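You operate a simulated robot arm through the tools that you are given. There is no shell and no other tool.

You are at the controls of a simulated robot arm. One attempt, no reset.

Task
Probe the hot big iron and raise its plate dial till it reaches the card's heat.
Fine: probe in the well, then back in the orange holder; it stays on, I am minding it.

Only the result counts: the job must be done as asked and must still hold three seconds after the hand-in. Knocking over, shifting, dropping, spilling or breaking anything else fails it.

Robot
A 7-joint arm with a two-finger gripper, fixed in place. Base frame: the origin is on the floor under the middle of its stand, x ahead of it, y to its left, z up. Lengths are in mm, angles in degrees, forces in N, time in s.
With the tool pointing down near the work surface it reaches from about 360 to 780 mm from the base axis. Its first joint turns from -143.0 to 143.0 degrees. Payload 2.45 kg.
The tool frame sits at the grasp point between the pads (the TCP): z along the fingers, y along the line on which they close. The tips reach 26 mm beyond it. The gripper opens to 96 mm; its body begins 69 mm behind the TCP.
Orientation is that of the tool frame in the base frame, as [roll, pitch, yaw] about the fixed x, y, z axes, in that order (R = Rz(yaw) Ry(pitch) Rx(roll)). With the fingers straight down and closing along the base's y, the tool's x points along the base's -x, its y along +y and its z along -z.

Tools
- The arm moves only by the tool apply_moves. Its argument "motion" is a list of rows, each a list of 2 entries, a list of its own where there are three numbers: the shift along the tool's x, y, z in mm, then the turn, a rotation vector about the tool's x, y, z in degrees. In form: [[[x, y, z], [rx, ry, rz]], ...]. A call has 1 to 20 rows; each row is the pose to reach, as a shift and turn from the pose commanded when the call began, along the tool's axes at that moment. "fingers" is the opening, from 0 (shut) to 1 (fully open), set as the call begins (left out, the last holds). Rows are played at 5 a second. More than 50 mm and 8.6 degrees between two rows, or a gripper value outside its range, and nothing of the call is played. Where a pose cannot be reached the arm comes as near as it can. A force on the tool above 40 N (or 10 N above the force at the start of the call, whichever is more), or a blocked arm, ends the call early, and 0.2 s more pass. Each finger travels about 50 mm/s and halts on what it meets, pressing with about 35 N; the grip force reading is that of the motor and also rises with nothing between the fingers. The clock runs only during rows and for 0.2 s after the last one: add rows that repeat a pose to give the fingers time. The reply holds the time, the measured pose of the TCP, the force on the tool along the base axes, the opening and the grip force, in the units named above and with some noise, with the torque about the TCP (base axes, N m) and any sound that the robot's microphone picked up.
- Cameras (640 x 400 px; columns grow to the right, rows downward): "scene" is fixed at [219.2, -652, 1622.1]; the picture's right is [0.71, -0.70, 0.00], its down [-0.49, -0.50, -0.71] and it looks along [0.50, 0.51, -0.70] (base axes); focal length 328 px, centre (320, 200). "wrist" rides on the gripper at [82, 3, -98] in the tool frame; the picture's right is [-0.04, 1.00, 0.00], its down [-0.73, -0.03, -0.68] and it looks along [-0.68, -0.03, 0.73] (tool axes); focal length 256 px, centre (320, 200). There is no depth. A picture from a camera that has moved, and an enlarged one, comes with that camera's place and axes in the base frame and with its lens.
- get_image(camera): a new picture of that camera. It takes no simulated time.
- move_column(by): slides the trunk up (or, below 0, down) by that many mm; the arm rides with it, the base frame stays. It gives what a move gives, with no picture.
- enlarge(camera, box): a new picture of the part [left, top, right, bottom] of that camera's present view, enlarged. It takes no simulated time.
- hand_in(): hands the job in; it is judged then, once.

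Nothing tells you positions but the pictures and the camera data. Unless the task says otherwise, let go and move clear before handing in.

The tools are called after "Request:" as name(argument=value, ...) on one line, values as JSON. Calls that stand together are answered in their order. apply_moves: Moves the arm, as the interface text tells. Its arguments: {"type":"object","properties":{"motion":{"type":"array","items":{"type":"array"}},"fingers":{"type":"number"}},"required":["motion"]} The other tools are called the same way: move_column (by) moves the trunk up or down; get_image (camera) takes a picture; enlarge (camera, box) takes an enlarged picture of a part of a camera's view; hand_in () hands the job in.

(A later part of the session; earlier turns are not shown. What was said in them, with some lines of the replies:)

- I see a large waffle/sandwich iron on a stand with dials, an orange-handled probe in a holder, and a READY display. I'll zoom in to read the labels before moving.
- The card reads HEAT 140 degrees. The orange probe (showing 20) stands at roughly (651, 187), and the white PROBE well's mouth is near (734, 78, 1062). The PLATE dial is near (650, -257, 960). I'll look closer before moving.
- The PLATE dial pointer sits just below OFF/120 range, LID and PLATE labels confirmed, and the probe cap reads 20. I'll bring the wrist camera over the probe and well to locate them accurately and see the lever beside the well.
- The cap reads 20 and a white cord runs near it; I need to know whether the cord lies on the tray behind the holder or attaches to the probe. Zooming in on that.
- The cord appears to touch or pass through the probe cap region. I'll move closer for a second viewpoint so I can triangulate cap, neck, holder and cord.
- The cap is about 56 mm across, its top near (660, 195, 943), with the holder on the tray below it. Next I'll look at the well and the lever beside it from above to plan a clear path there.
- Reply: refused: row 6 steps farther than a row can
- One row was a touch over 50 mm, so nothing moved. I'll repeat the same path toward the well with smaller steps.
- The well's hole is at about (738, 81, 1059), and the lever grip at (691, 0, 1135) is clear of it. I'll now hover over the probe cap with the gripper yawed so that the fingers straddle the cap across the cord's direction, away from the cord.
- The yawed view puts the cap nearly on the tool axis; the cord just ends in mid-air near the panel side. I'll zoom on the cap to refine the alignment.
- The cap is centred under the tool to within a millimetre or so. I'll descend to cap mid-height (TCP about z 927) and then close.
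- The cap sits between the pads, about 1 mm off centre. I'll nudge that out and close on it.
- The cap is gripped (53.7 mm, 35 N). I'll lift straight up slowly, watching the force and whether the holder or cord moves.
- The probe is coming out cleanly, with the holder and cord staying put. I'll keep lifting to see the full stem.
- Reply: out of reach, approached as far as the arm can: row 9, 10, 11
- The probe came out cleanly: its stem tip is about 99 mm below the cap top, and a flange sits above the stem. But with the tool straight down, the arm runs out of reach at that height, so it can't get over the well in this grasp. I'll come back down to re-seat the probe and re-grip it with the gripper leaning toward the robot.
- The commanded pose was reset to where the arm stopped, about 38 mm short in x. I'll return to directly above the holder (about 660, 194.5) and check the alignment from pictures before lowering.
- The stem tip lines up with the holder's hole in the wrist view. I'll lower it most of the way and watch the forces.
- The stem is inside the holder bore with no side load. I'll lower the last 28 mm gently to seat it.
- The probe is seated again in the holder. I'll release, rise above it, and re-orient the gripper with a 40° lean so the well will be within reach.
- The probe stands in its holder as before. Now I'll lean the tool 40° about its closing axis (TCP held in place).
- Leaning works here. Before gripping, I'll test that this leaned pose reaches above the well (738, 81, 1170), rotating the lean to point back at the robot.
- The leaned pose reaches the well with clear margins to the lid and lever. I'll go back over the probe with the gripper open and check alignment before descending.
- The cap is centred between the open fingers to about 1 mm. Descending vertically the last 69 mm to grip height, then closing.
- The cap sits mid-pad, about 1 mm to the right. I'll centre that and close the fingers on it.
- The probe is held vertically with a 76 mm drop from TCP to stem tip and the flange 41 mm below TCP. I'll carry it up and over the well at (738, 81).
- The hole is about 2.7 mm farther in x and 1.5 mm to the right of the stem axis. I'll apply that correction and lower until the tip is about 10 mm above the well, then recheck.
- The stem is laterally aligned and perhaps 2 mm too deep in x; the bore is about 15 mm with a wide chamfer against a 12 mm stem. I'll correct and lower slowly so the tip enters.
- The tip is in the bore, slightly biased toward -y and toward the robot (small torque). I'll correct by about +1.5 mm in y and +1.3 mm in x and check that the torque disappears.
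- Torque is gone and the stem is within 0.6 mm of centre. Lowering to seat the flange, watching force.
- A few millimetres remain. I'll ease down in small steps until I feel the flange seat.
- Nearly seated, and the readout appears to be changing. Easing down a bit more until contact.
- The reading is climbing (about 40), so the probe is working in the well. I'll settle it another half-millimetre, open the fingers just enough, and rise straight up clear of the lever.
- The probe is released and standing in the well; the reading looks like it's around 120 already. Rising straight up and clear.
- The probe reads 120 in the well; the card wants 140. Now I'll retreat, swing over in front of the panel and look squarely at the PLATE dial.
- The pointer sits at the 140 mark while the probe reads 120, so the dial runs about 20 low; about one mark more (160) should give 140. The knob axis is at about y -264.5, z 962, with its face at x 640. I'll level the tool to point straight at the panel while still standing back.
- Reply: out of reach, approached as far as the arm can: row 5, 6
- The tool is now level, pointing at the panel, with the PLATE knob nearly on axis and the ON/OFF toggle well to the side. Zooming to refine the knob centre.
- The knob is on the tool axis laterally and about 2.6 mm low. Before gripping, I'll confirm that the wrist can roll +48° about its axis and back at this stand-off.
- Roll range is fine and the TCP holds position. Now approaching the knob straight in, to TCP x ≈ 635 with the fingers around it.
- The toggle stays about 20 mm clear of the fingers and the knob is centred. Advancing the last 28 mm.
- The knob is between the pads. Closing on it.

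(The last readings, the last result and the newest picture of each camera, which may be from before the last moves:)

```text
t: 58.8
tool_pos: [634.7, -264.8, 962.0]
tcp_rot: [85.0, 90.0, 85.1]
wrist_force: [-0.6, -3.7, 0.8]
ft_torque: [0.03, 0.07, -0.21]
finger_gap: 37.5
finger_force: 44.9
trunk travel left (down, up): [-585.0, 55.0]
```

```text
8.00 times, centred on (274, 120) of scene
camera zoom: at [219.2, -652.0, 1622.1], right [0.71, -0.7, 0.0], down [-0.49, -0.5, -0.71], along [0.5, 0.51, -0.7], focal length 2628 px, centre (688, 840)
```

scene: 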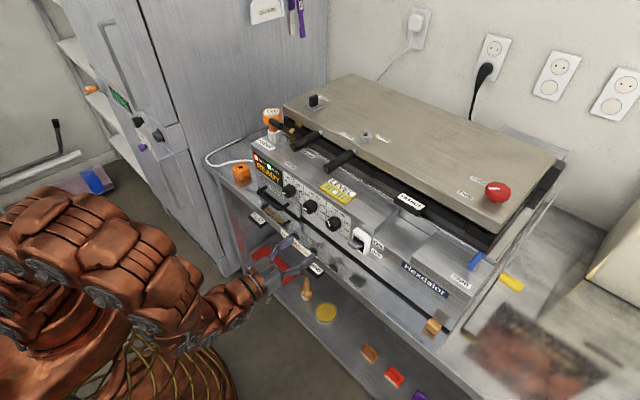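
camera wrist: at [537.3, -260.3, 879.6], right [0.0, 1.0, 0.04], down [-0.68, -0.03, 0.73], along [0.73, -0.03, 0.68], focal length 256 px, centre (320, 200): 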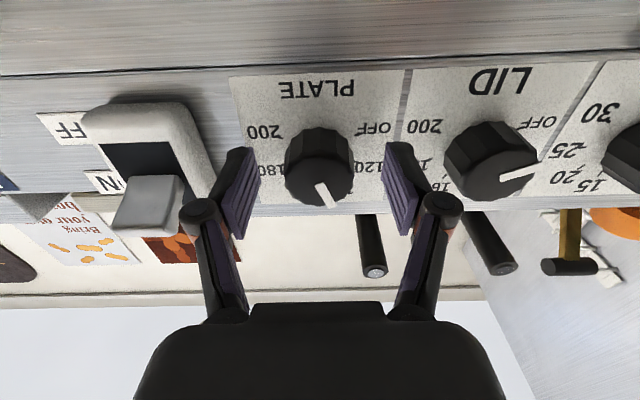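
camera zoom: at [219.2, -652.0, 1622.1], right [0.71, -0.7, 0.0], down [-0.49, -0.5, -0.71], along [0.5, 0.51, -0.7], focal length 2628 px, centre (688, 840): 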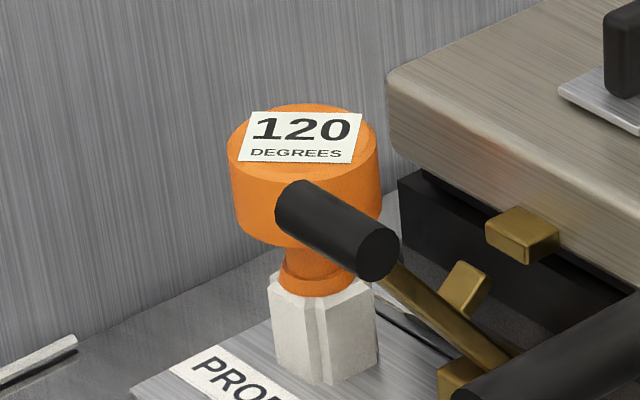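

The knob is gripped (37.5 mm). I'll turn it clockwise 24° first, then check the pointer and how the probe responds.

Request:
apply_moves(motion=[[[0, 0, 0], [0, 0, 4]], [[0, 0, 0], [0, 0, 8]], [[0, 0, 0], [0, 0, 12]], [[0, 0, 0], [0, 0, 16]], [[0, 0, 0], [0, 0, 20]], [[0, 0, 0], [0, 0, 24]], [[0, 0, 0], [0, 0, 24]], [[0, 0, 0], [0, 0, 24]]])

Request:
enlarge(camera="wrist", box=[240, 110, 400, 230])

Request:
enlarge(camera="scene", box=[250, 95, 298, 145])

Request:
enlarge(camera="scene", box=[300, 190, 364, 240])

```text
t: 60.6
tool_pos: [634.8, -264.8, 961.1]
tcp_rot: [90.0, 66.1, 90.0]
wrist_force: [6.6, -4.3, 4.5]
ft_torque: [0.01, 0.37, 0.16]
finger_gap: 37.5
finger_force: 44.6
trunk travel left (down, up): [-585.0, 55.0]
```

```text
3.33 times, centred on (320, 170) of wrist
camera zoom: at [537.0, -227.8, 888.0], right [0.0, 0.9, 0.44], down [-0.68, -0.33, 0.66], along [0.73, -0.3, 0.61], focal length 853 px, centre (320, 300)
```

zoom: 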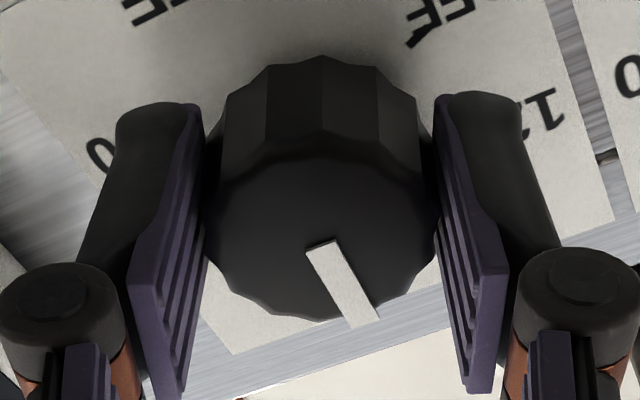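

```text
8.00 times, centred on (274, 120) of scene
camera zoom: at [219.2, -652.0, 1622.1], right [0.71, -0.7, 0.0], down [-0.49, -0.5, -0.71], along [0.5, 0.51, -0.7], focal length 2628 px, centre (688, 840)
```

zoom: 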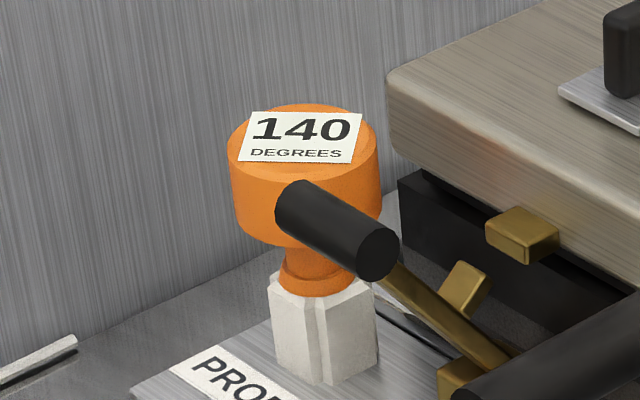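

```text
8.00 times, centred on (332, 215) of scene
camera zoom: at [219.2, -652.0, 1622.1], right [0.71, -0.7, 0.0], down [-0.49, -0.5, -0.71], along [0.5, 0.51, -0.7], focal length 2628 px, centre (224, 80)
```

zoom: 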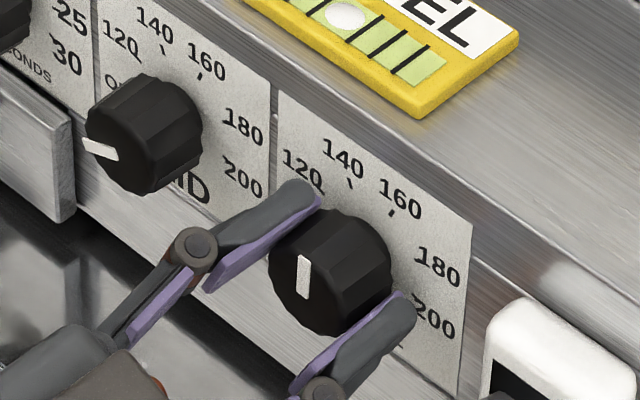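

The probe already reads 140 with the pointer midway between 140 and 160. I'll hold and let time pass to see whether it settles there or keeps rising.

Request:
apply_moves(motion=[[[0, 0, 0], [0, 0, 0]], [[0, 0, 0], [0, 0, 0]], [[0, 0, 0], [0, 0, 0]], [[0, 0, 0], [0, 0, 0]], [[0, 0, 0], [0, 0, 0]], [[0, 0, 0], [0, 0, 0]], [[0, 0, 0], [0, 0, 0]], [[0, 0, 0], [0, 0, 0]], [[0, 0, 0], [0, 0, 0]], [[0, 0, 0], [0, 0, 0]]])

Request:
enlarge(camera="scene", box=[250, 95, 298, 145])

Request:
enlarge(camera="scene", box=[230, 130, 310, 200])

```text
t: 62.8
tool_pos: [635.0, -265.1, 962.3]
tcp_rot: [89.9, 66.0, 90.0]
wrist_force: [11.0, -1.7, 8.8]
ft_torque: [-0.02, -0.32, -0.03]
finger_gap: 37.5
finger_force: 45.0
trunk travel left (down, up): [-585.0, 55.0]
```

```text
8.00 times, centred on (274, 120) of scene
camera zoom: at [219.2, -652.0, 1622.1], right [0.71, -0.7, 0.0], down [-0.49, -0.5, -0.71], along [0.5, 0.51, -0.7], focal length 2628 px, centre (688, 840)
```

zoom: 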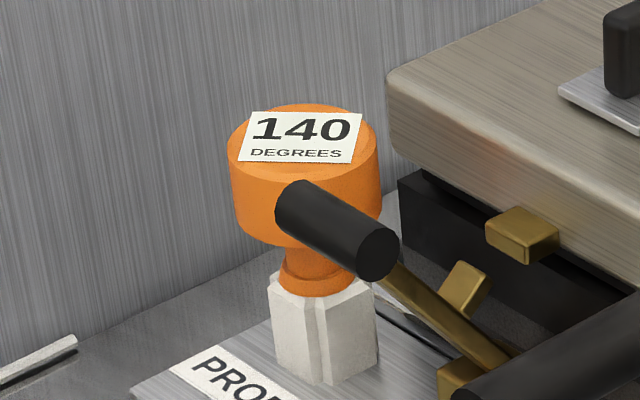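

```text
5.71 times, centred on (270, 165) of scene
camera zoom: at [219.2, -652.0, 1622.1], right [0.71, -0.7, 0.0], down [-0.49, -0.5, -0.71], along [0.5, 0.51, -0.7], focal length 1877 px, centre (606, 400)
```

zoom: 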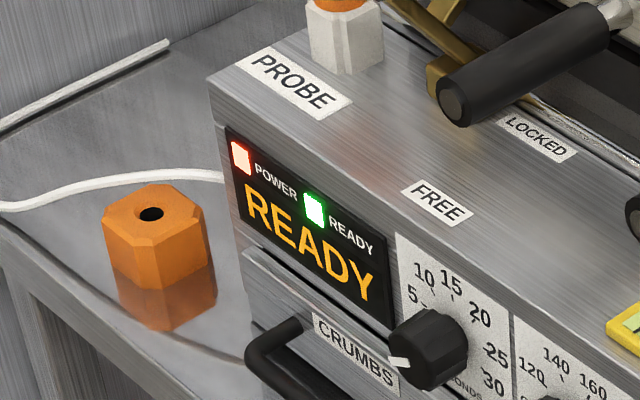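

It holds at 140 but the display seems to step in tens (or the dial has notches), and I'm right at the midpoint between marks. I'll turn back 5° briefly to learn whether the reading drops to 130 (continuous) or 120 (notched).

Request:
apply_moves(motion=[[[0, 0, 0], [0, 0, -2.5]], [[0, 0, 0], [0, 0, -5]], [[0, 0, 0], [0, 0, -5]], [[0, 0, 0], [0, 0, -5]], [[0, 0, 0], [0, 0, -5]], [[0, 0, 0], [0, 0, -5]], [[0, 0, 0], [0, 0, -5]], [[0, 0, 0], [0, 0, -5]], [[0, 0, 0], [0, 0, -5]], [[0, 0, 0], [0, 0, -5]]])

Request:
enlarge(camera="scene", box=[250, 95, 298, 145])

Request:
enlarge(camera="scene", box=[308, 200, 348, 235])

```text
t: 65.0
tool_pos: [635.7, -265.1, 962.0]
tcp_rot: [89.9, 71.1, 89.8]
wrist_force: [7.4, -4.6, 10.4]
ft_torque: [0.01, -0.17, -0.11]
finger_gap: 37.4
finger_force: 44.8
trunk travel left (down, up): [-585.0, 55.0]
```

```text
8.00 times, centred on (274, 120) of scene
camera zoom: at [219.2, -652.0, 1622.1], right [0.71, -0.7, 0.0], down [-0.49, -0.5, -0.71], along [0.5, 0.51, -0.7], focal length 2628 px, centre (688, 840)
```

zoom: 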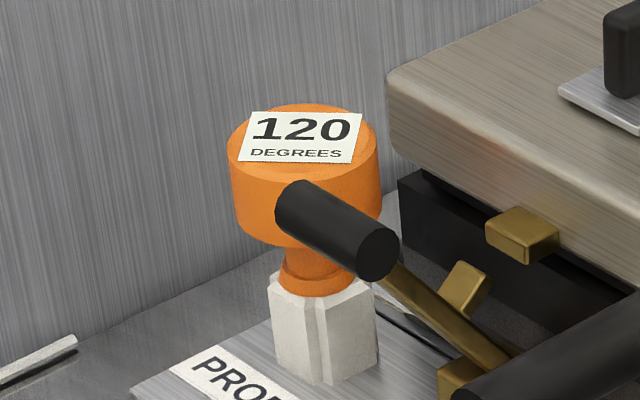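

```text
11.43 times, centred on (328, 218) of scene
camera zoom: at [219.2, -652.0, 1622.1], right [0.71, -0.7, 0.0], down [-0.49, -0.5, -0.71], along [0.5, 0.51, -0.7], focal length 3754 px, centre (229, 0)
```

zoom: 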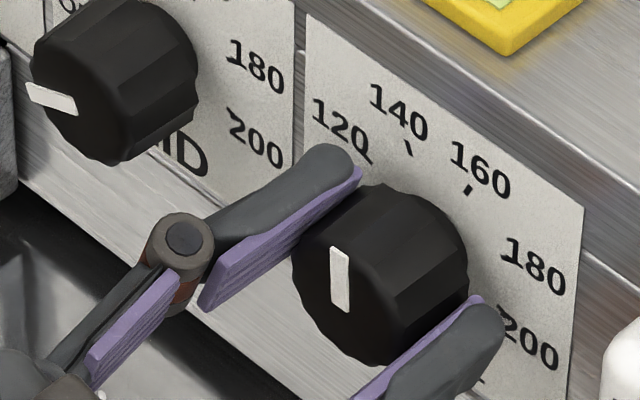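

It dropped straight to 120, so the dial is notched: the 140 mark gives 120 and the 160 mark gives 140. I'll turn it fully to the 160 mark (25° further from here).

Request:
apply_moves(motion=[[[0, 0, 0], [0, 0, 4]], [[0, 0, 0], [0, 0, 8]], [[0, 0, 0], [0, 0, 12]], [[0, 0, 0], [0, 0, 16]], [[0, 0, 0], [0, 0, 20]], [[0, 0, 0], [0, 0, 23]], [[0, 0, 0], [0, 0, 25]], [[0, 0, 0], [0, 0, 25]], [[0, 0, 0], [0, 0, 25]], [[0, 0, 0], [0, 0, 25]], [[0, 0, 0], [0, 0, 25]]])

Request:
enlarge(camera="scene", box=[250, 95, 298, 145])

Request:
enlarge(camera="scene", box=[308, 200, 348, 235])

Request:
enlarge(camera="wrist", box=[240, 110, 400, 230])

```text
t: 67.4
tool_pos: [635.2, -264.1, 962.1]
tcp_rot: [90.1, 46.0, 90.1]
wrist_force: [5.9, 5.1, 1.4]
ft_torque: [-0.02, -0.14, 0.04]
finger_gap: 37.4
finger_force: 45.1
trunk travel left (down, up): [-585.0, 55.0]
```

```text
8.00 times, centred on (274, 120) of scene
camera zoom: at [219.2, -652.0, 1622.1], right [0.71, -0.7, 0.0], down [-0.49, -0.5, -0.71], along [0.5, 0.51, -0.7], focal length 2628 px, centre (688, 840)
```

zoom: 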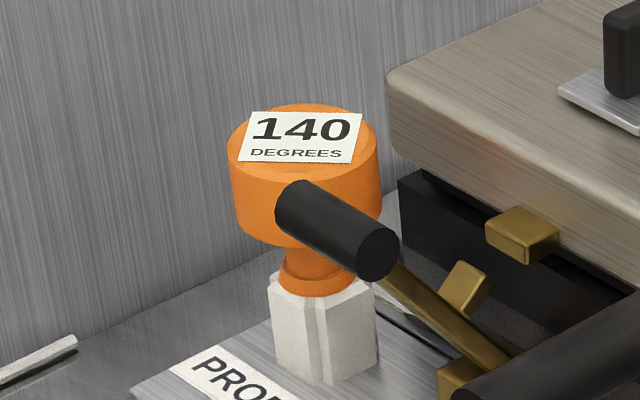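

```text
11.43 times, centred on (328, 218) of scene
camera zoom: at [219.2, -652.0, 1622.1], right [0.71, -0.7, 0.0], down [-0.49, -0.5, -0.71], along [0.5, 0.51, -0.7], focal length 3754 px, centre (229, 0)
```

zoom: 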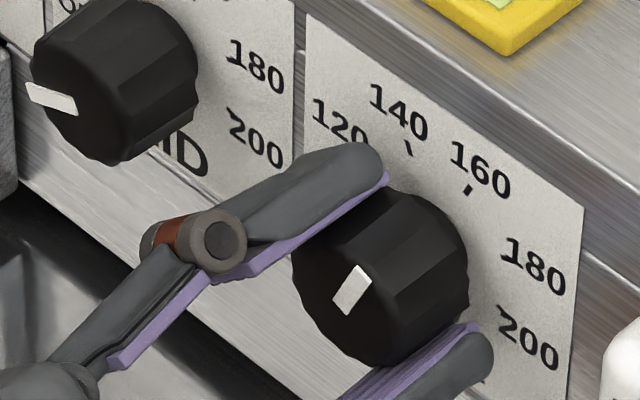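

```text
3.33 times, centred on (320, 170) of wrist
camera zoom: at [536.9, -204.8, 904.8], right [0.0, 0.69, 0.72], down [-0.68, -0.53, 0.51], along [0.74, -0.49, 0.47], focal length 853 px, centre (320, 300)
```

zoom: 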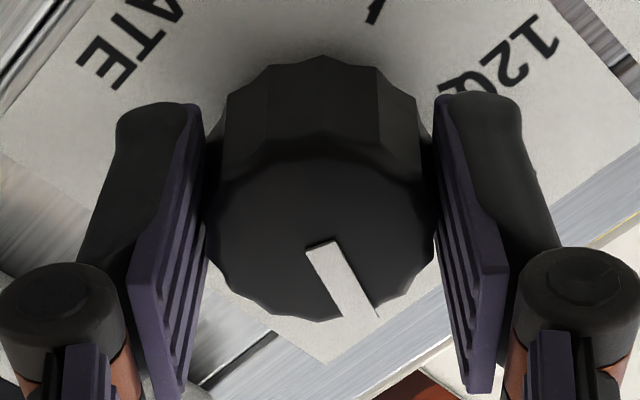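

The pointer is on 160 and the probe reads 140. Releasing the knob and backing straight out.

Request:
apply_moves(motion=[[[0, 0, 0], [0, 0, 0]], [[0, 0, 0], [0, 0, 0]], [[0, 0, 0], [0, 0, 0]]], fingers=0.65)

Request:
apply_moves(motion=[[[0, 0, -15], [0, 0, 0]], [[0, 0, -40], [0, 0, 0]], [[0, 0, -75], [0, 0, 0]], [[0, 0, -110], [0, 0, 0]], [[0, 0, -110], [0, 0, -8]], [[0, 0, -110], [0, 0, -16]], [[0, 0, -110], [0, 0, -24]], [[0, 0, -110], [0, 0, -32]], [[0, 0, -110], [0, 0, -40]], [[0, 0, -110], [0, 0, -44]], [[0, 0, -110], [0, 0, -44]]])

Request:
get_image(camera="wrist")

Request:
enlarge(camera="scene", box=[308, 200, 348, 235])

Request:
enlarge(camera="scene", box=[230, 95, 310, 165])

Request:
get_image(camera="scene")

```text
t: 68.2
tool_pos: [635.1, -266.8, 961.1]
tcp_rot: [90.0, 45.9, 90.0]
wrist_force: [0.4, 0.3, 0.2]
ft_torque: [0.01, 0.01, 0.03]
finger_gap: 62.1
finger_force: 0.1
trunk travel left (down, up): [-585.0, 55.0]
```

```text
t: 70.6
tool_pos: [524.7, -265.9, 962.6]
tcp_rot: [-101.7, 90.0, -101.7]
wrist_force: [-0.1, 0.3, 0.4]
ft_torque: [-0.01, 0.03, 0.01]
finger_gap: 62.3
finger_force: 0.0
trunk travel left (down, up): [-585.0, 55.0]
```

```text
taken
camera wrist: at [427.0, -260.6, 879.6], right [0.0, 1.0, 0.04], down [-0.68, -0.03, 0.73], along [0.73, -0.03, 0.68], focal length 256 px, centre (320, 200)
```

wrist: 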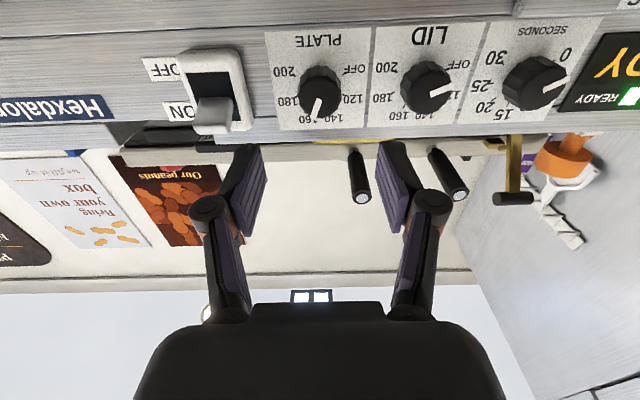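

```text
11.43 times, centred on (328, 218) of scene
camera zoom: at [219.2, -652.0, 1622.1], right [0.71, -0.7, 0.0], down [-0.49, -0.5, -0.71], along [0.5, 0.51, -0.7], focal length 3754 px, centre (229, 0)
```

zoom: 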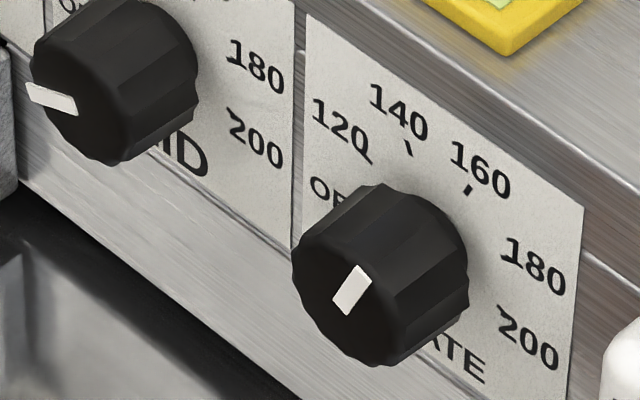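

```text
5.71 times, centred on (270, 130) of scene
camera zoom: at [219.2, -652.0, 1622.1], right [0.71, -0.7, 0.0], down [-0.49, -0.5, -0.71], along [0.5, 0.51, -0.7], focal length 1877 px, centre (606, 600)
```

zoom: 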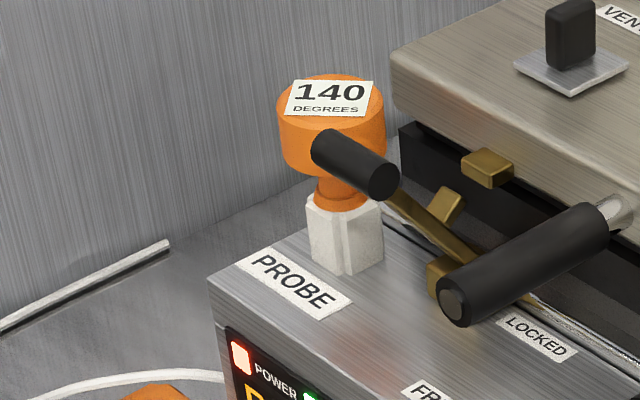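

```text
taken
```

scene: 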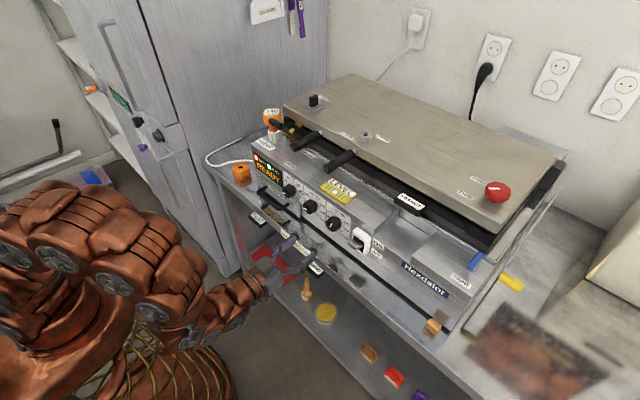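

The dial is on 160, the probe reads 140, READY and power are lit. Now I'll lean the tool back to 40° and go fetch the probe.

Request:
apply_moves(motion=[[[0, 0, 0], [0, 7.2, 0]], [[0, 0, 0], [0, 14.3, 0]], [[0, 0, 0], [0, 21.5, 0]], [[0, 0, 0], [0, 28.6, 0]], [[0, 0, 0], [0, 35.8, 0]], [[0, 0, 0], [0, 43, 0]], [[0, 0, 0], [0, 50, 0]], [[0, 0, 0], [0, 50, 0]]])

Request:
get_image(camera="scene")

```text
t: 72.4
tool_pos: [525.5, -265.1, 962.0]
tcp_rot: [-180.0, 40.0, 180.0]
wrist_force: [-0.1, -1.0, -0.1]
ft_torque: [0.01, 0.0, 0.01]
finger_gap: 62.2
finger_force: 0.1
trunk travel left (down, up): [-585.0, 55.0]
```

```text
taken
```

scene: 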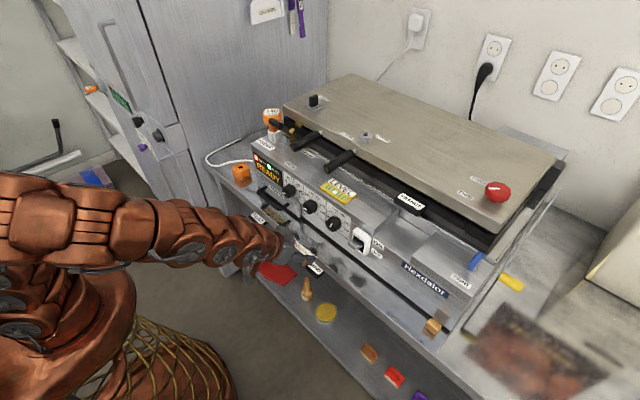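

Back at the 40° lean. I'll retrace the path: up, across, then forward to hover above the probe in the well.

Request:
apply_moves(motion=[[[-29.1, 0, -34.6], [0, 0, 0]], [[-58.1, 0, -69.2], [0, 0, 0]], [[-87.2, 0, -103.9], [0, 0, 0]], [[-116.2, 0, -138.5], [0, 0, 0]], [[-145.3, 0, -173.1], [0, 0, 0]], [[-145.3, 43.2, -173.1], [0, 0, 0]], [[-145.3, 86.4, -173.1], [0, 0, 0]], [[-145.3, 129.7, -173.1], [0, 0, 0]], [[-145.3, 172.9, -173.1], [0, 0, 0]], [[-145.3, 216.1, -173.1], [0, 0, 0]], [[-145.3, 259.3, -173.1], [0, 0, 0]], [[-145.3, 302.6, -173.1], [0, 0, 0]], [[-145.3, 345.8, -173.1], [0, 0, 0]], [[-178, 345.8, -145.6], [0, 0, 0]], [[-210.8, 345.8, -118.1], [0, 0, 0]], [[-243.5, 345.8, -90.7], [0, 0, 0]], [[-276.3, 345.8, -63.2], [0, 0, 0]], [[-309, 345.8, -35.7], [0, 0, 0]], [[-309, 345.8, -35.7], [0, 0, 0]]], fingers=0.72)

Request:
get_image(camera="wrist")

Request:
enlarge(camera="scene", box=[240, 70, 320, 150])

```text
t: 76.4
tool_pos: [736.2, 80.9, 1186.9]
tcp_rot: [-179.8, 39.8, 180.0]
wrist_force: [-0.2, -1.5, -0.4]
ft_torque: [-0.01, -0.02, 0.01]
finger_gap: 69.2
finger_force: 0.1
trunk travel left (down, up): [-585.0, 55.0]
```

```text
taken
camera wrist: at [611.6, 84.8, 1209.8], right [0.03, 1.0, 0.02], down [0.13, -0.03, 0.99], along [0.99, -0.03, -0.13], focal length 256 px, centre (320, 200)
```

wrist: 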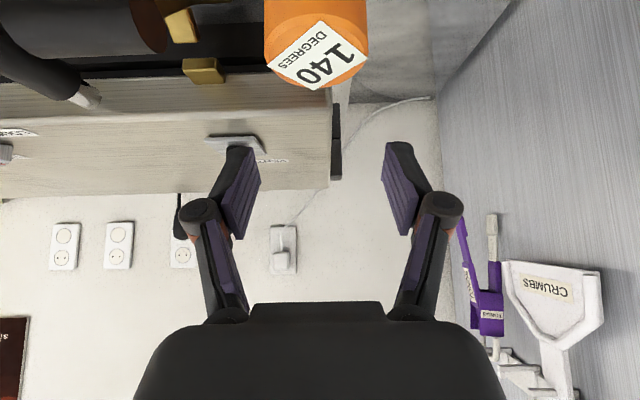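

```text
5.00 times, centred on (280, 110) of scene
camera zoom: at [219.2, -652.0, 1622.1], right [0.71, -0.7, 0.0], down [-0.49, -0.5, -0.71], along [0.5, 0.51, -0.7], focal length 1642 px, centre (520, 650)
```

zoom: 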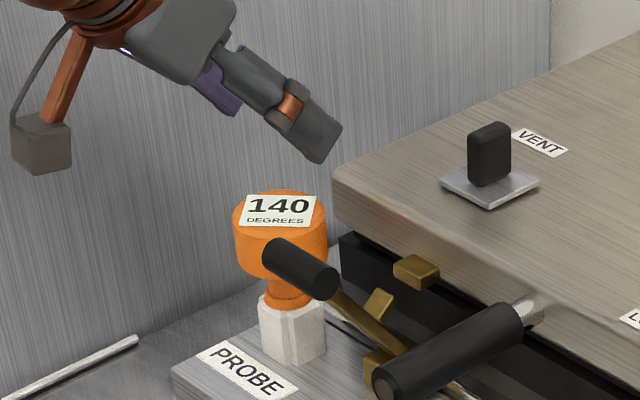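

The probe still reads 140 and sits on the tool axis within about 1.5 mm. Descending vertically around it.

Request:
apply_moves(motion=[[[8, 0, 14], [0, 0, 0]], [[21, 0, 28.5], [0, 0, 0]], [[34, 0, 43], [0, 0, 0]], [[45, 0, 56], [0, 0, 0]], [[51, 0, 63.5], [0, 0, 0]], [[55.6, 0, 68.9], [0, 0, 0]], [[55.6, 0, 68.9], [0, 0, 0]]])

Request:
get_image(camera="wrist")

Request:
enlarge(camera="scene", box=[240, 80, 304, 150])

```text
t: 78.0
tool_pos: [739.3, 79.9, 1099.7]
tcp_rot: [-179.9, 40.0, 180.0]
wrist_force: [-0.3, 1.2, 0.6]
ft_torque: [-0.03, 0.01, 0.01]
finger_gap: 69.2
finger_force: 0.2
trunk travel left (down, up): [-585.0, 55.0]
```

```text
taken
camera wrist: at [614.3, 84.9, 1121.5], right [0.03, 1.0, 0.03], down [0.13, -0.03, 0.99], along [0.99, -0.03, -0.13], focal length 256 px, centre (320, 200)
```

wrist: 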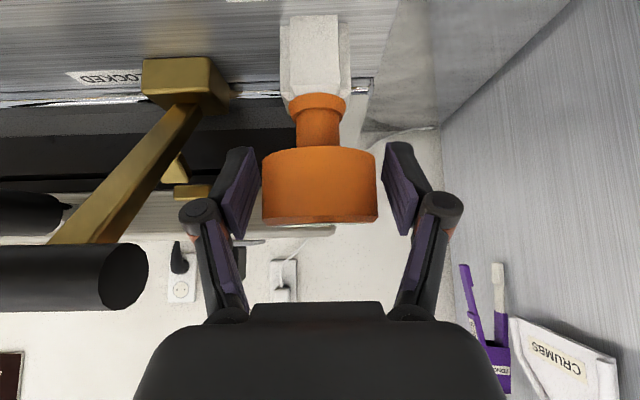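

```text
5.71 times, centred on (272, 115) of scene
camera zoom: at [219.2, -652.0, 1622.1], right [0.71, -0.7, 0.0], down [-0.49, -0.5, -0.71], along [0.5, 0.51, -0.7], focal length 1877 px, centre (594, 686)
```

zoom: 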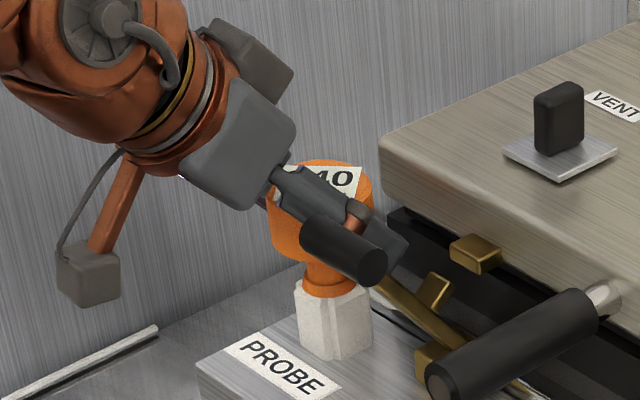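

The fingers straddle the cap just as when I released it, about 1.5 mm higher. I'll lower that bit, close, and lift straight out.

Request:
apply_moves(motion=[[[1, -0.4, 1.2], [0, 0, 0]], [[1, -0.4, 1.2], [0, 0, 0]]])

Request:
apply_moves(motion=[[[0, 0, 0], [0, 0, 0]], [[0, 0, 0], [0, 0, 0]], [[0, 0, 0], [0, 0, 0]], [[0, 0, 0], [0, 0, 0]]], fingers=0.3)

Request:
apply_moves(motion=[[[-1.9, 0, -2.3], [0, 0, 0]], [[-5.1, 0, -6.1], [0, 0, 0]], [[-9.6, 0, -11.5], [0, 0, 0]], [[-16.1, 0, -19.2], [0, 0, 0]], [[-22.5, 0, -26.8], [0, 0, 0]], [[-32.2, 0, -38.3], [0, 0, 0]], [[-45, 0, -53.6], [0, 0, 0]], [[-45, 0, -53.6], [0, 0, 0]]])

Request:
get_image(camera="wrist")

Request:
enlarge(camera="scene", box=[240, 80, 304, 150])

```text
t: 78.6
tool_pos: [739.5, 80.0, 1096.8]
tcp_rot: [-179.9, 40.0, 179.9]
wrist_force: [0.1, -0.2, -0.1]
ft_torque: [-0.01, 0.05, 0.02]
finger_gap: 69.0
finger_force: 0.1
trunk travel left (down, up): [-585.0, 55.0]
```

```text
t: 79.6
tool_pos: [741.4, 79.7, 1097.9]
tcp_rot: [-179.9, 40.0, -180.0]
wrist_force: [-0.3, 0.6, 1.4]
ft_torque: [0.01, 0.05, 0.02]
finger_gap: 54.0
finger_force: 35.2
trunk travel left (down, up): [-585.0, 55.0]
```

```text
t: 81.4
tool_pos: [740.2, 80.9, 1166.2]
tcp_rot: [-180.0, 40.1, -179.9]
wrist_force: [0.0, 1.0, -1.1]
ft_torque: [0.01, 0.01, 0.02]
finger_gap: 54.0
finger_force: 35.3
trunk travel left (down, up): [-585.0, 55.0]
```

```text
taken
camera wrist: at [614.5, 85.1, 1188.9], right [0.03, 1.0, 0.03], down [0.13, -0.03, 0.99], along [0.99, -0.03, -0.13], focal length 256 px, centre (320, 200)
```

wrist: 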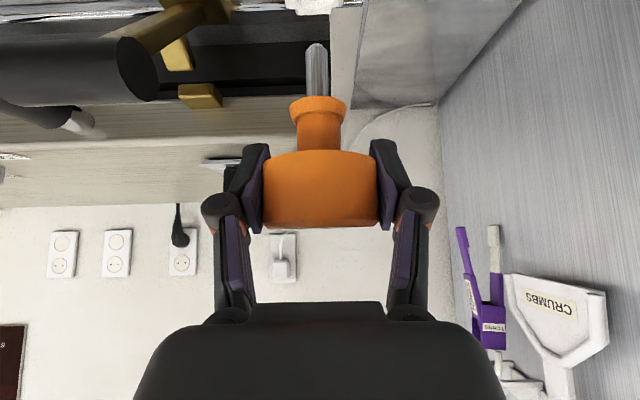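

```text
5.71 times, centred on (272, 115) of scene
camera zoom: at [219.2, -652.0, 1622.1], right [0.71, -0.7, 0.0], down [-0.49, -0.5, -0.71], along [0.5, 0.51, -0.7], focal length 1877 px, centre (594, 686)
```

zoom: 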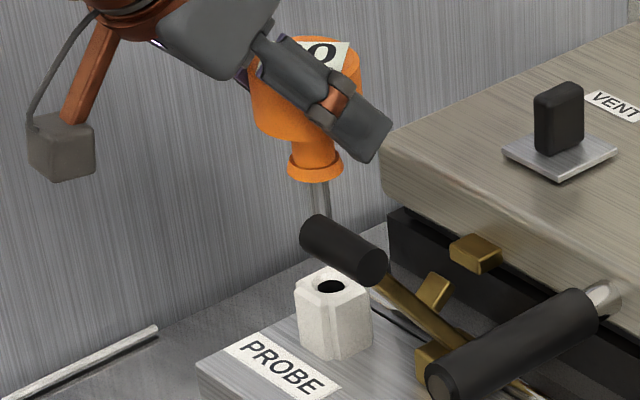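

The probe is out of the well and held vertical. Carrying it back over the orange holder with the yaw used before.

Request:
apply_moves(motion=[[[10.2, 19.1, -8.6], [4.8, 0, 5.75]], [[20.5, 38.2, -17.2], [9.6, 0, 11.5]], [[30.7, 57.3, -25.8], [14.5, 0, 17.25]], [[40.9, 76.3, -34.4], [19.3, 0, 23]], [[51.2, 95.4, -43], [24.1, 0, 28.75]], [[61.4, 114.5, -51.6], [28.9, 0, 34.5]], [[83.3, 114.5, -25.6], [28.9, 0, 34.5]], [[105.1, 114.5, 0.5], [28.9, 0, 34.5]], [[127, 114.5, 26.6], [28.9, 0, 34.5]], [[148.8, 114.5, 52.6], [28.9, 0, 34.5]], [[148.8, 114.5, 52.6], [28.9, 0, 34.5]], [[148.8, 114.5, 52.6], [28.9, 0, 34.5]]])

Request:
get_image(camera="wrist")

Request:
enlarge(camera="wrist", box=[260, 0, 380, 100])

Request:
enlarge(camera="scene", box=[204, 120, 276, 190])

```text
t: 84.0
tool_pos: [659.7, 194.9, 1030.9]
tcp_rot: [180.0, 39.9, 134.9]
wrist_force: [-0.5, 0.2, -1.9]
ft_torque: [0.03, 0.03, 0.02]
finger_gap: 53.7
finger_force: 34.9
trunk travel left (down, up): [-585.0, 55.0]
```

```text
taken
camera wrist: at [574.6, 287.5, 1052.6], right [0.73, 0.69, 0.03], down [0.07, -0.11, 0.99], along [0.68, -0.72, -0.13], focal length 256 px, centre (320, 200)
```

wrist: 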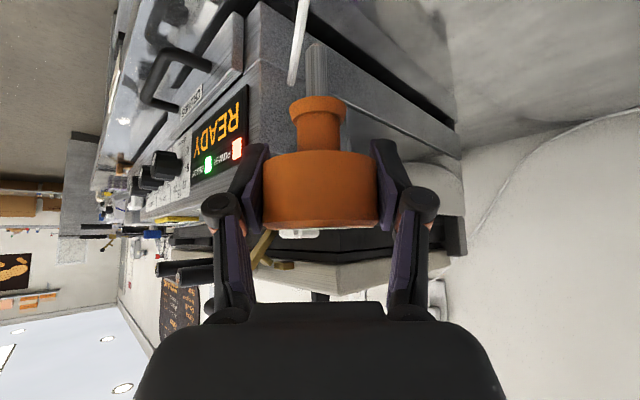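

```text
4.00 times, centred on (320, 50) of wrist
camera zoom: at [574.6, 287.5, 1052.6], right [0.73, 0.69, 0.03], down [0.07, -0.11, 0.99], along [0.68, -0.72, -0.13], focal length 1024 px, centre (320, 800)
```

zoom: 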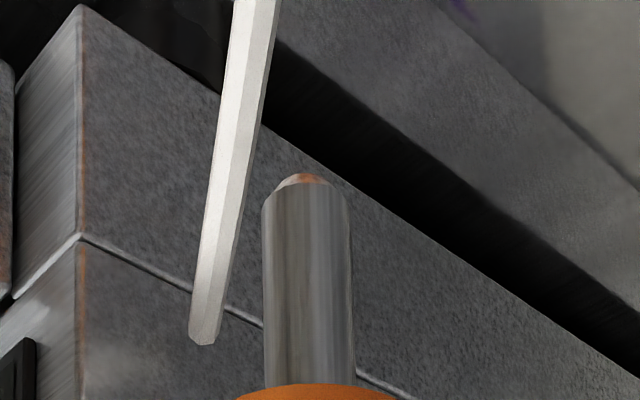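

```text
5.71 times, centred on (240, 155) of scene
camera zoom: at [219.2, -652.0, 1622.1], right [0.71, -0.7, 0.0], down [-0.49, -0.5, -0.71], along [0.5, 0.51, -0.7], focal length 1877 px, centre (777, 457)
```

zoom: 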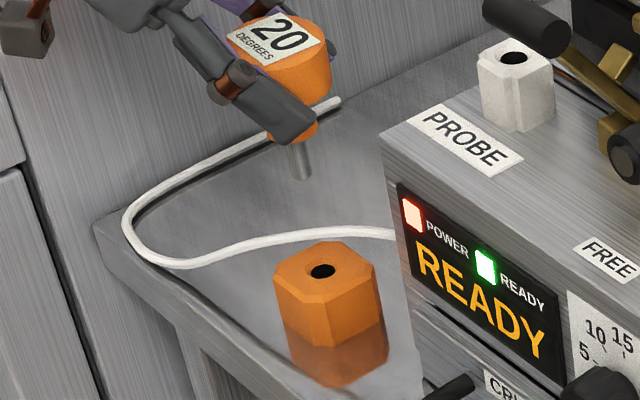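

The probe hovers over the holder at (659.7, 194.9). Lowering to bring the tip just above the bore, then checking alignment.

Request:
apply_moves(motion=[[[13, 0, 15.5], [0, 0, 0]], [[26, 0, 31], [0, 0, 0]], [[34, 0, 40.5], [0, 0, 0]], [[38.5, 0, 45.9], [0, 0, 0]], [[38.5, 0, 45.9], [0, 0, 0]]])

Request:
enlarge(camera="wrist", box=[260, 0, 380, 100])

Request:
enlarge(camera="scene", box=[216, 130, 264, 180])

```text
t: 85.2
tool_pos: [659.9, 194.5, 970.6]
tcp_rot: [-180.0, 40.0, 135.0]
wrist_force: [-0.5, 0.6, -0.9]
ft_torque: [0.0, -0.05, -0.02]
finger_gap: 53.8
finger_force: 35.1
trunk travel left (down, up): [-585.0, 55.0]
```

```text
4.00 times, centred on (320, 50) of wrist
camera zoom: at [573.9, 287.5, 993.5], right [0.73, 0.69, 0.03], down [0.07, -0.11, 0.99], along [0.68, -0.72, -0.13], focal length 1024 px, centre (320, 800)
```

zoom: 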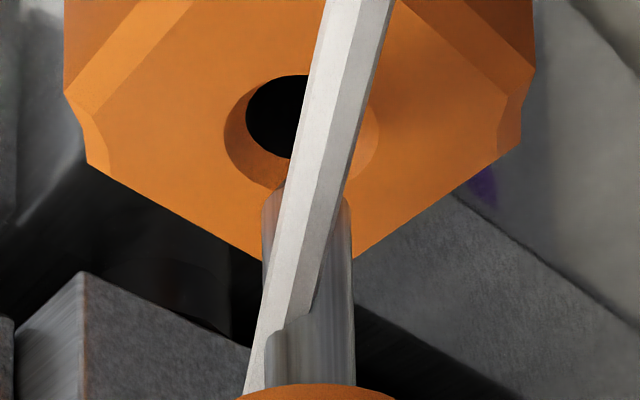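

```text
8.00 times, centred on (240, 155) of scene
camera zoom: at [219.2, -652.0, 1622.1], right [0.71, -0.7, 0.0], down [-0.49, -0.5, -0.71], along [0.5, 0.51, -0.7], focal length 2628 px, centre (960, 560)
```

zoom: 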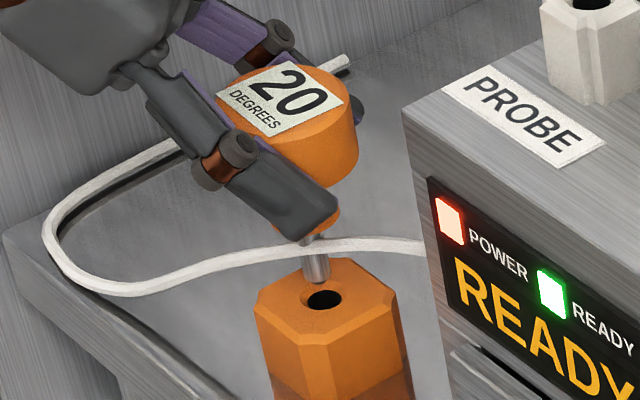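

Relative to the proven alignment at the well, the bore looks centred under the stem. Lowering in and watching torque.

Request:
apply_moves(motion=[[[3.2, 0, 3.8], [0, 0, 0]], [[6.4, 0, 7.7], [0, 0, 0]], [[9.6, 0, 11.5], [0, 0, 0]], [[12.9, 0, 15.3], [0, 0, 0]], [[12.9, 0, 15.3], [0, 0, 0]]])

Request:
enlarge(camera="wrist", box=[260, 0, 380, 100])

Request:
enlarge(camera="scene", box=[216, 130, 264, 180])

```text
t: 86.4
tool_pos: [660.3, 196.5, 950.1]
tcp_rot: [179.9, 39.9, 135.0]
wrist_force: [-0.5, 0.0, -1.3]
ft_torque: [0.03, -0.03, 0.03]
finger_gap: 54.1
finger_force: 34.8
trunk travel left (down, up): [-585.0, 55.0]
```

```text
4.00 times, centred on (320, 50) of wrist
camera zoom: at [573.9, 287.8, 973.2], right [0.73, 0.68, 0.03], down [0.07, -0.11, 0.99], along [0.68, -0.72, -0.13], focal length 1024 px, centre (320, 800)
```

zoom: 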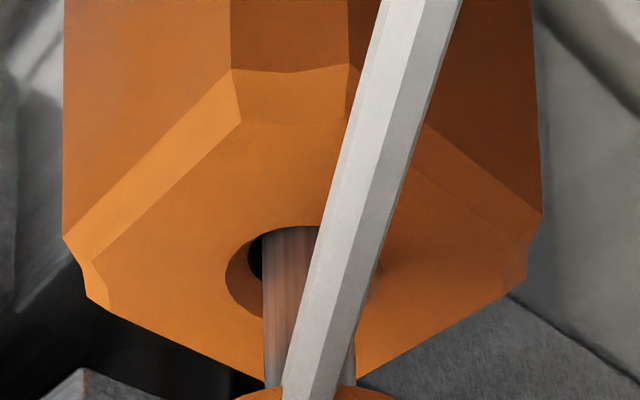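

```text
8.00 times, centred on (240, 155) of scene
camera zoom: at [219.2, -652.0, 1622.1], right [0.71, -0.7, 0.0], down [-0.49, -0.5, -0.71], along [0.5, 0.51, -0.7], focal length 2628 px, centre (960, 560)
```

zoom: 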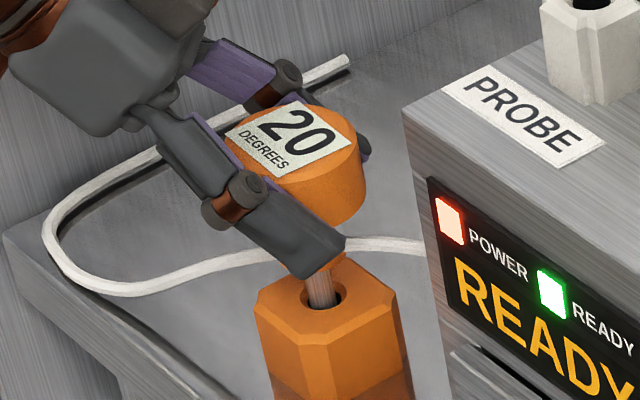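

The stem is in the bore with no load, about 0.6 mm off centre. Correcting that and lowering to the seat.

Request:
apply_moves(motion=[[[1.9, -0.5, 2.3], [0, 0, 0]], [[4.5, -0.5, 5.4], [0, 0, 0]], [[7.7, -0.5, 9.2], [0, 0, 0]], [[10.3, -0.5, 12.3], [0, 0, 0]], [[12.2, -0.5, 14.6], [0, 0, 0]], [[13.5, -0.5, 16.1], [0, 0, 0]], [[13.5, -0.5, 16.1], [0, 0, 0]]])

Request:
enlarge(camera="scene", box=[216, 130, 264, 180])

```text
t: 88.0
tool_pos: [659.5, 195.9, 931.1]
tcp_rot: [-179.9, 40.0, 135.0]
wrist_force: [-0.6, 0.2, -0.5]
ft_torque: [-0.03, -0.02, 0.0]
finger_gap: 54.0
finger_force: 34.8
trunk travel left (down, up): [-585.0, 55.0]
```

```text
8.00 times, centred on (240, 155) of scene
camera zoom: at [219.2, -652.0, 1622.1], right [0.71, -0.7, 0.0], down [-0.49, -0.5, -0.71], along [0.5, 0.51, -0.7], focal length 2628 px, centre (960, 560)
```

zoom: 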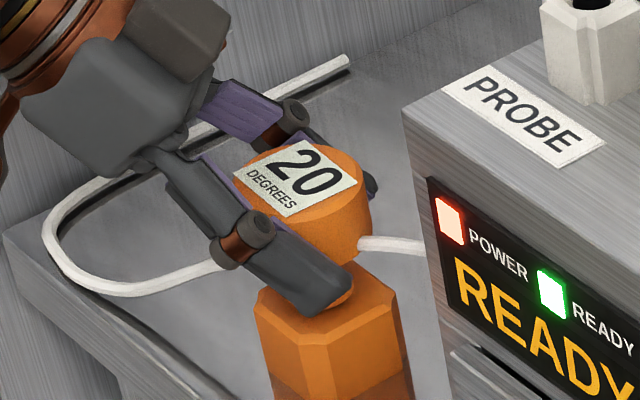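

A couple of millimetres to go; easing down until the flange touches.

Request:
apply_moves(motion=[[[0.64, 0, 0.77], [0, 0, 0]], [[1.29, 0, 1.53], [0, 0, 0]], [[1.6, 0, 1.9], [0, 0, 0]], [[1.6, 0, 1.9], [0, 0, 0]]])

Request:
enlarge(camera="scene", box=[216, 130, 264, 180])

```text
t: 89.0
tool_pos: [659.7, 195.4, 927.7]
tcp_rot: [-179.9, 40.1, 135.0]
wrist_force: [-0.9, 0.5, -1.0]
ft_torque: [0.02, -0.03, -0.03]
finger_gap: 53.6
finger_force: 35.7
trunk travel left (down, up): [-585.0, 55.0]
```

```text
8.00 times, centred on (240, 155) of scene
camera zoom: at [219.2, -652.0, 1622.1], right [0.71, -0.7, 0.0], down [-0.49, -0.5, -0.71], along [0.5, 0.51, -0.7], focal length 2628 px, centre (960, 560)
```

zoom: 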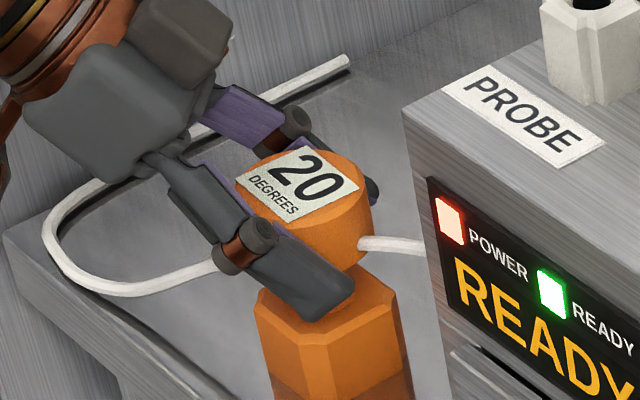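

Request:
apply_moves(motion=[[[0.4, 0, 0.5], [0, 0, 0]], [[0.8, 0, 0.9], [0, 0, 0]], [[0.8, 0, 0.9], [0, 0, 0]]])

Request:
get_image(camera="wrist")

```text
t: 89.8
tool_pos: [659.3, 195.1, 926.9]
tcp_rot: [179.9, 40.1, 135.0]
wrist_force: [0.9, 0.9, 10.5]
ft_torque: [-0.02, -0.01, 0.0]
finger_gap: 53.5
finger_force: 35.0
trunk travel left (down, up): [-585.0, 55.0]
```

```text
taken
camera wrist: at [573.4, 287.2, 949.5], right [0.73, 0.69, 0.03], down [0.07, -0.11, 0.99], along [0.68, -0.72, -0.13], focal length 256 px, centre (320, 200)
```

wrist: 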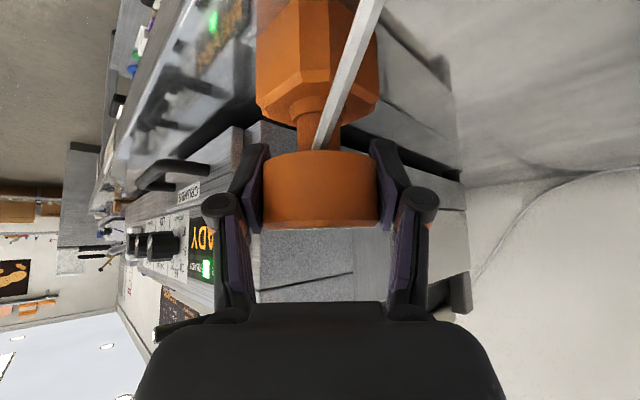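

The flange is seated (contact of about 10 N). I'll ease off half a millimetre, open the fingers and rise straight up.

Request:
apply_moves(motion=[[[-0.4, 0, -0.45], [0, 0, 0]], [[-0.4, 0, -0.45], [0, 0, 0]]])

Request:
apply_moves(motion=[[[0, 0, 0], [0, 0, 0]], [[0, 0, 0], [0, 0, 0]], [[0, 0, 0], [0, 0, 0]], [[0, 0, 0], [0, 0, 0]]], fingers=0.9)

Request:
apply_moves(motion=[[[-5, 0, -6], [0, 0, 0]], [[-16, 0, -19.2], [0, 0, 0]], [[-32, 0, -38.3], [0, 0, 0]], [[-51, 0, -61], [0, 0, 0]], [[-77, 0, -92], [0, 0, 0]], [[-96, 0, -115], [0, 0, 0]], [[-96, 0, -115], [0, 0, 0]]])

Request:
get_image(camera="scene")

Request:
enlarge(camera="scene", box=[216, 130, 264, 180])

Request:
enlarge(camera="scene", box=[250, 160, 410, 270])

```text
t: 90.4
tool_pos: [660.3, 195.3, 926.3]
tcp_rot: [180.0, 40.1, 135.0]
wrist_force: [2.8, 1.3, 8.5]
ft_torque: [-0.06, -0.12, 0.03]
finger_gap: 53.6
finger_force: 35.7
trunk travel left (down, up): [-585.0, 55.0]
```

```text
t: 91.4
tool_pos: [660.1, 194.9, 926.9]
tcp_rot: [180.0, 40.0, 134.9]
wrist_force: [0.3, 0.0, -0.3]
ft_torque: [-0.01, -0.02, 0.02]
finger_gap: 86.4
finger_force: 0.0
trunk travel left (down, up): [-585.0, 55.0]
```

```text
t: 93.0
tool_pos: [659.8, 198.1, 1076.8]
tcp_rot: [179.9, 40.0, 135.0]
wrist_force: [0.0, 0.4, -0.3]
ft_torque: [0.0, -0.01, -0.01]
finger_gap: 86.5
finger_force: 0.1
trunk travel left (down, up): [-585.0, 55.0]
```

```text
taken
```

scene: 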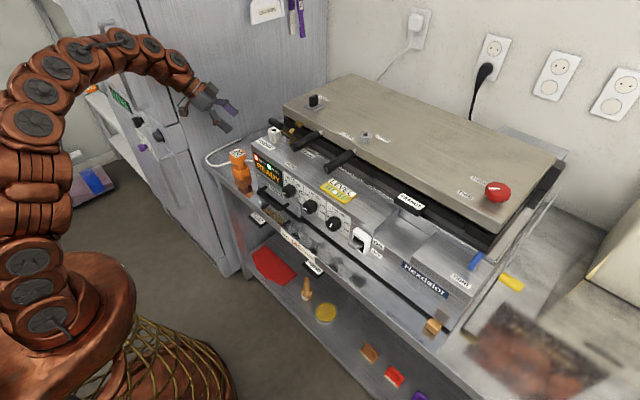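

```text
8.00 times, centred on (240, 155) of scene
camera zoom: at [219.2, -652.0, 1622.1], right [0.71, -0.7, 0.0], down [-0.49, -0.5, -0.71], along [0.5, 0.51, -0.7], focal length 2628 px, centre (960, 560)
```

zoom: 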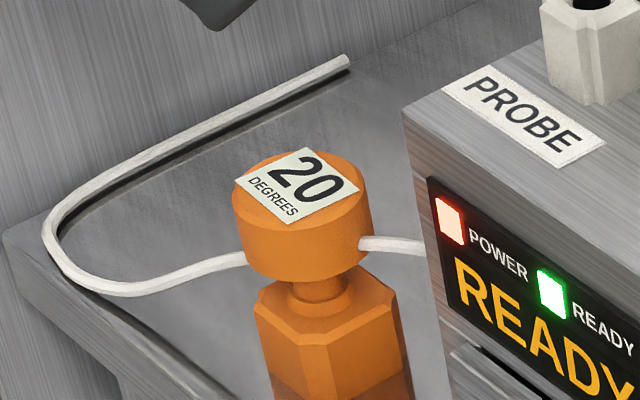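

```text
3.64 times, centred on (330, 215) of scene
camera zoom: at [219.2, -652.0, 1622.1], right [0.71, -0.7, 0.0], down [-0.49, -0.5, -0.71], along [0.5, 0.51, -0.7], focal length 1194 px, centre (284, 146)
```

zoom: 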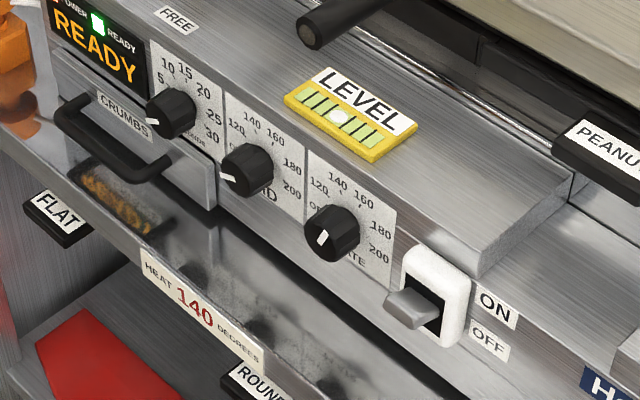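

The probe is back in its holder, the dial is on 160 (plate measured at 140), power is on and READY is lit. I'll move the arm further clear and take a last look.

Request:
apply_moves(motion=[[[3.3, -31.8, -12.6], [0, 0, 0]], [[6.6, -63.6, -25.1], [0, 0, 0]], [[9.9, -95.5, -37.7], [0, 0, 0]], [[13.2, -127.3, -50.3], [0, 0, 0]], [[13.2, -127.3, -50.3], [0, 0, 0]], [[13.2, -127.3, -50.3], [0, 0, 0]], [[13.2, -127.3, -50.3], [0, 0, 0]], [[13.2, -127.3, -50.3], [0, 0, 0]]])

Request:
get_image(camera="scene")

Request:
enlarge(camera="scene", box=[200, 110, 360, 240])

```text
t: 94.8
tool_pos: [540.3, 134.3, 1108.1]
tcp_rot: [180.0, 40.0, 135.1]
wrist_force: [-0.2, 0.1, -1.0]
ft_torque: [-0.03, -0.02, 0.01]
finger_gap: 86.5
finger_force: 0.1
trunk travel left (down, up): [-585.0, 55.0]
```

```text
taken
```

scene: 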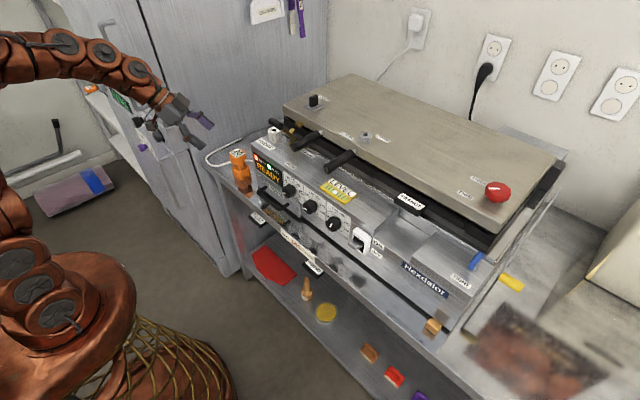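

```text
3.08 times, centred on (280, 175) of scene
camera zoom: at [219.2, -652.0, 1622.1], right [0.71, -0.7, 0.0], down [-0.49, -0.5, -0.71], along [0.5, 0.51, -0.7], focal length 1011 px, centre (443, 277)
```

zoom: 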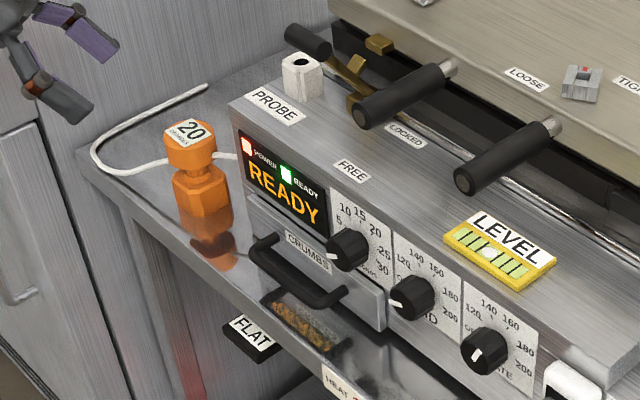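

The probe stands in the orange holder, the PLATE dial is on 160 (which the probe measured as 140, the card's heat), the iron is on and READY, and nothing else has moved. Handing in.

Request:
hand_in()

```text
The job is handed in.
```

The iron's plate now probes at 140, the card's heat, and the job is handed in. I haven't seen a verdict on it.

- **First reading:** with the probe in the well it showed 120, although the PLATE dial was already on its 140 mark. The dial reads about 20 high.
- **Dial:** it is notched, so I turned it up one mark to 160, and the probe then held at 140. While finding the notch I let it drop back to 120 for a couple of seconds.
- **Probe:** it is back in the orange holder. I had to set it back there once at the start and re-grip it, because the first grip couldn't reach the well.
- **Iron:** it is still on with READY lit, as you asked. In the last picture nothing else had moved, and the arm is clear.
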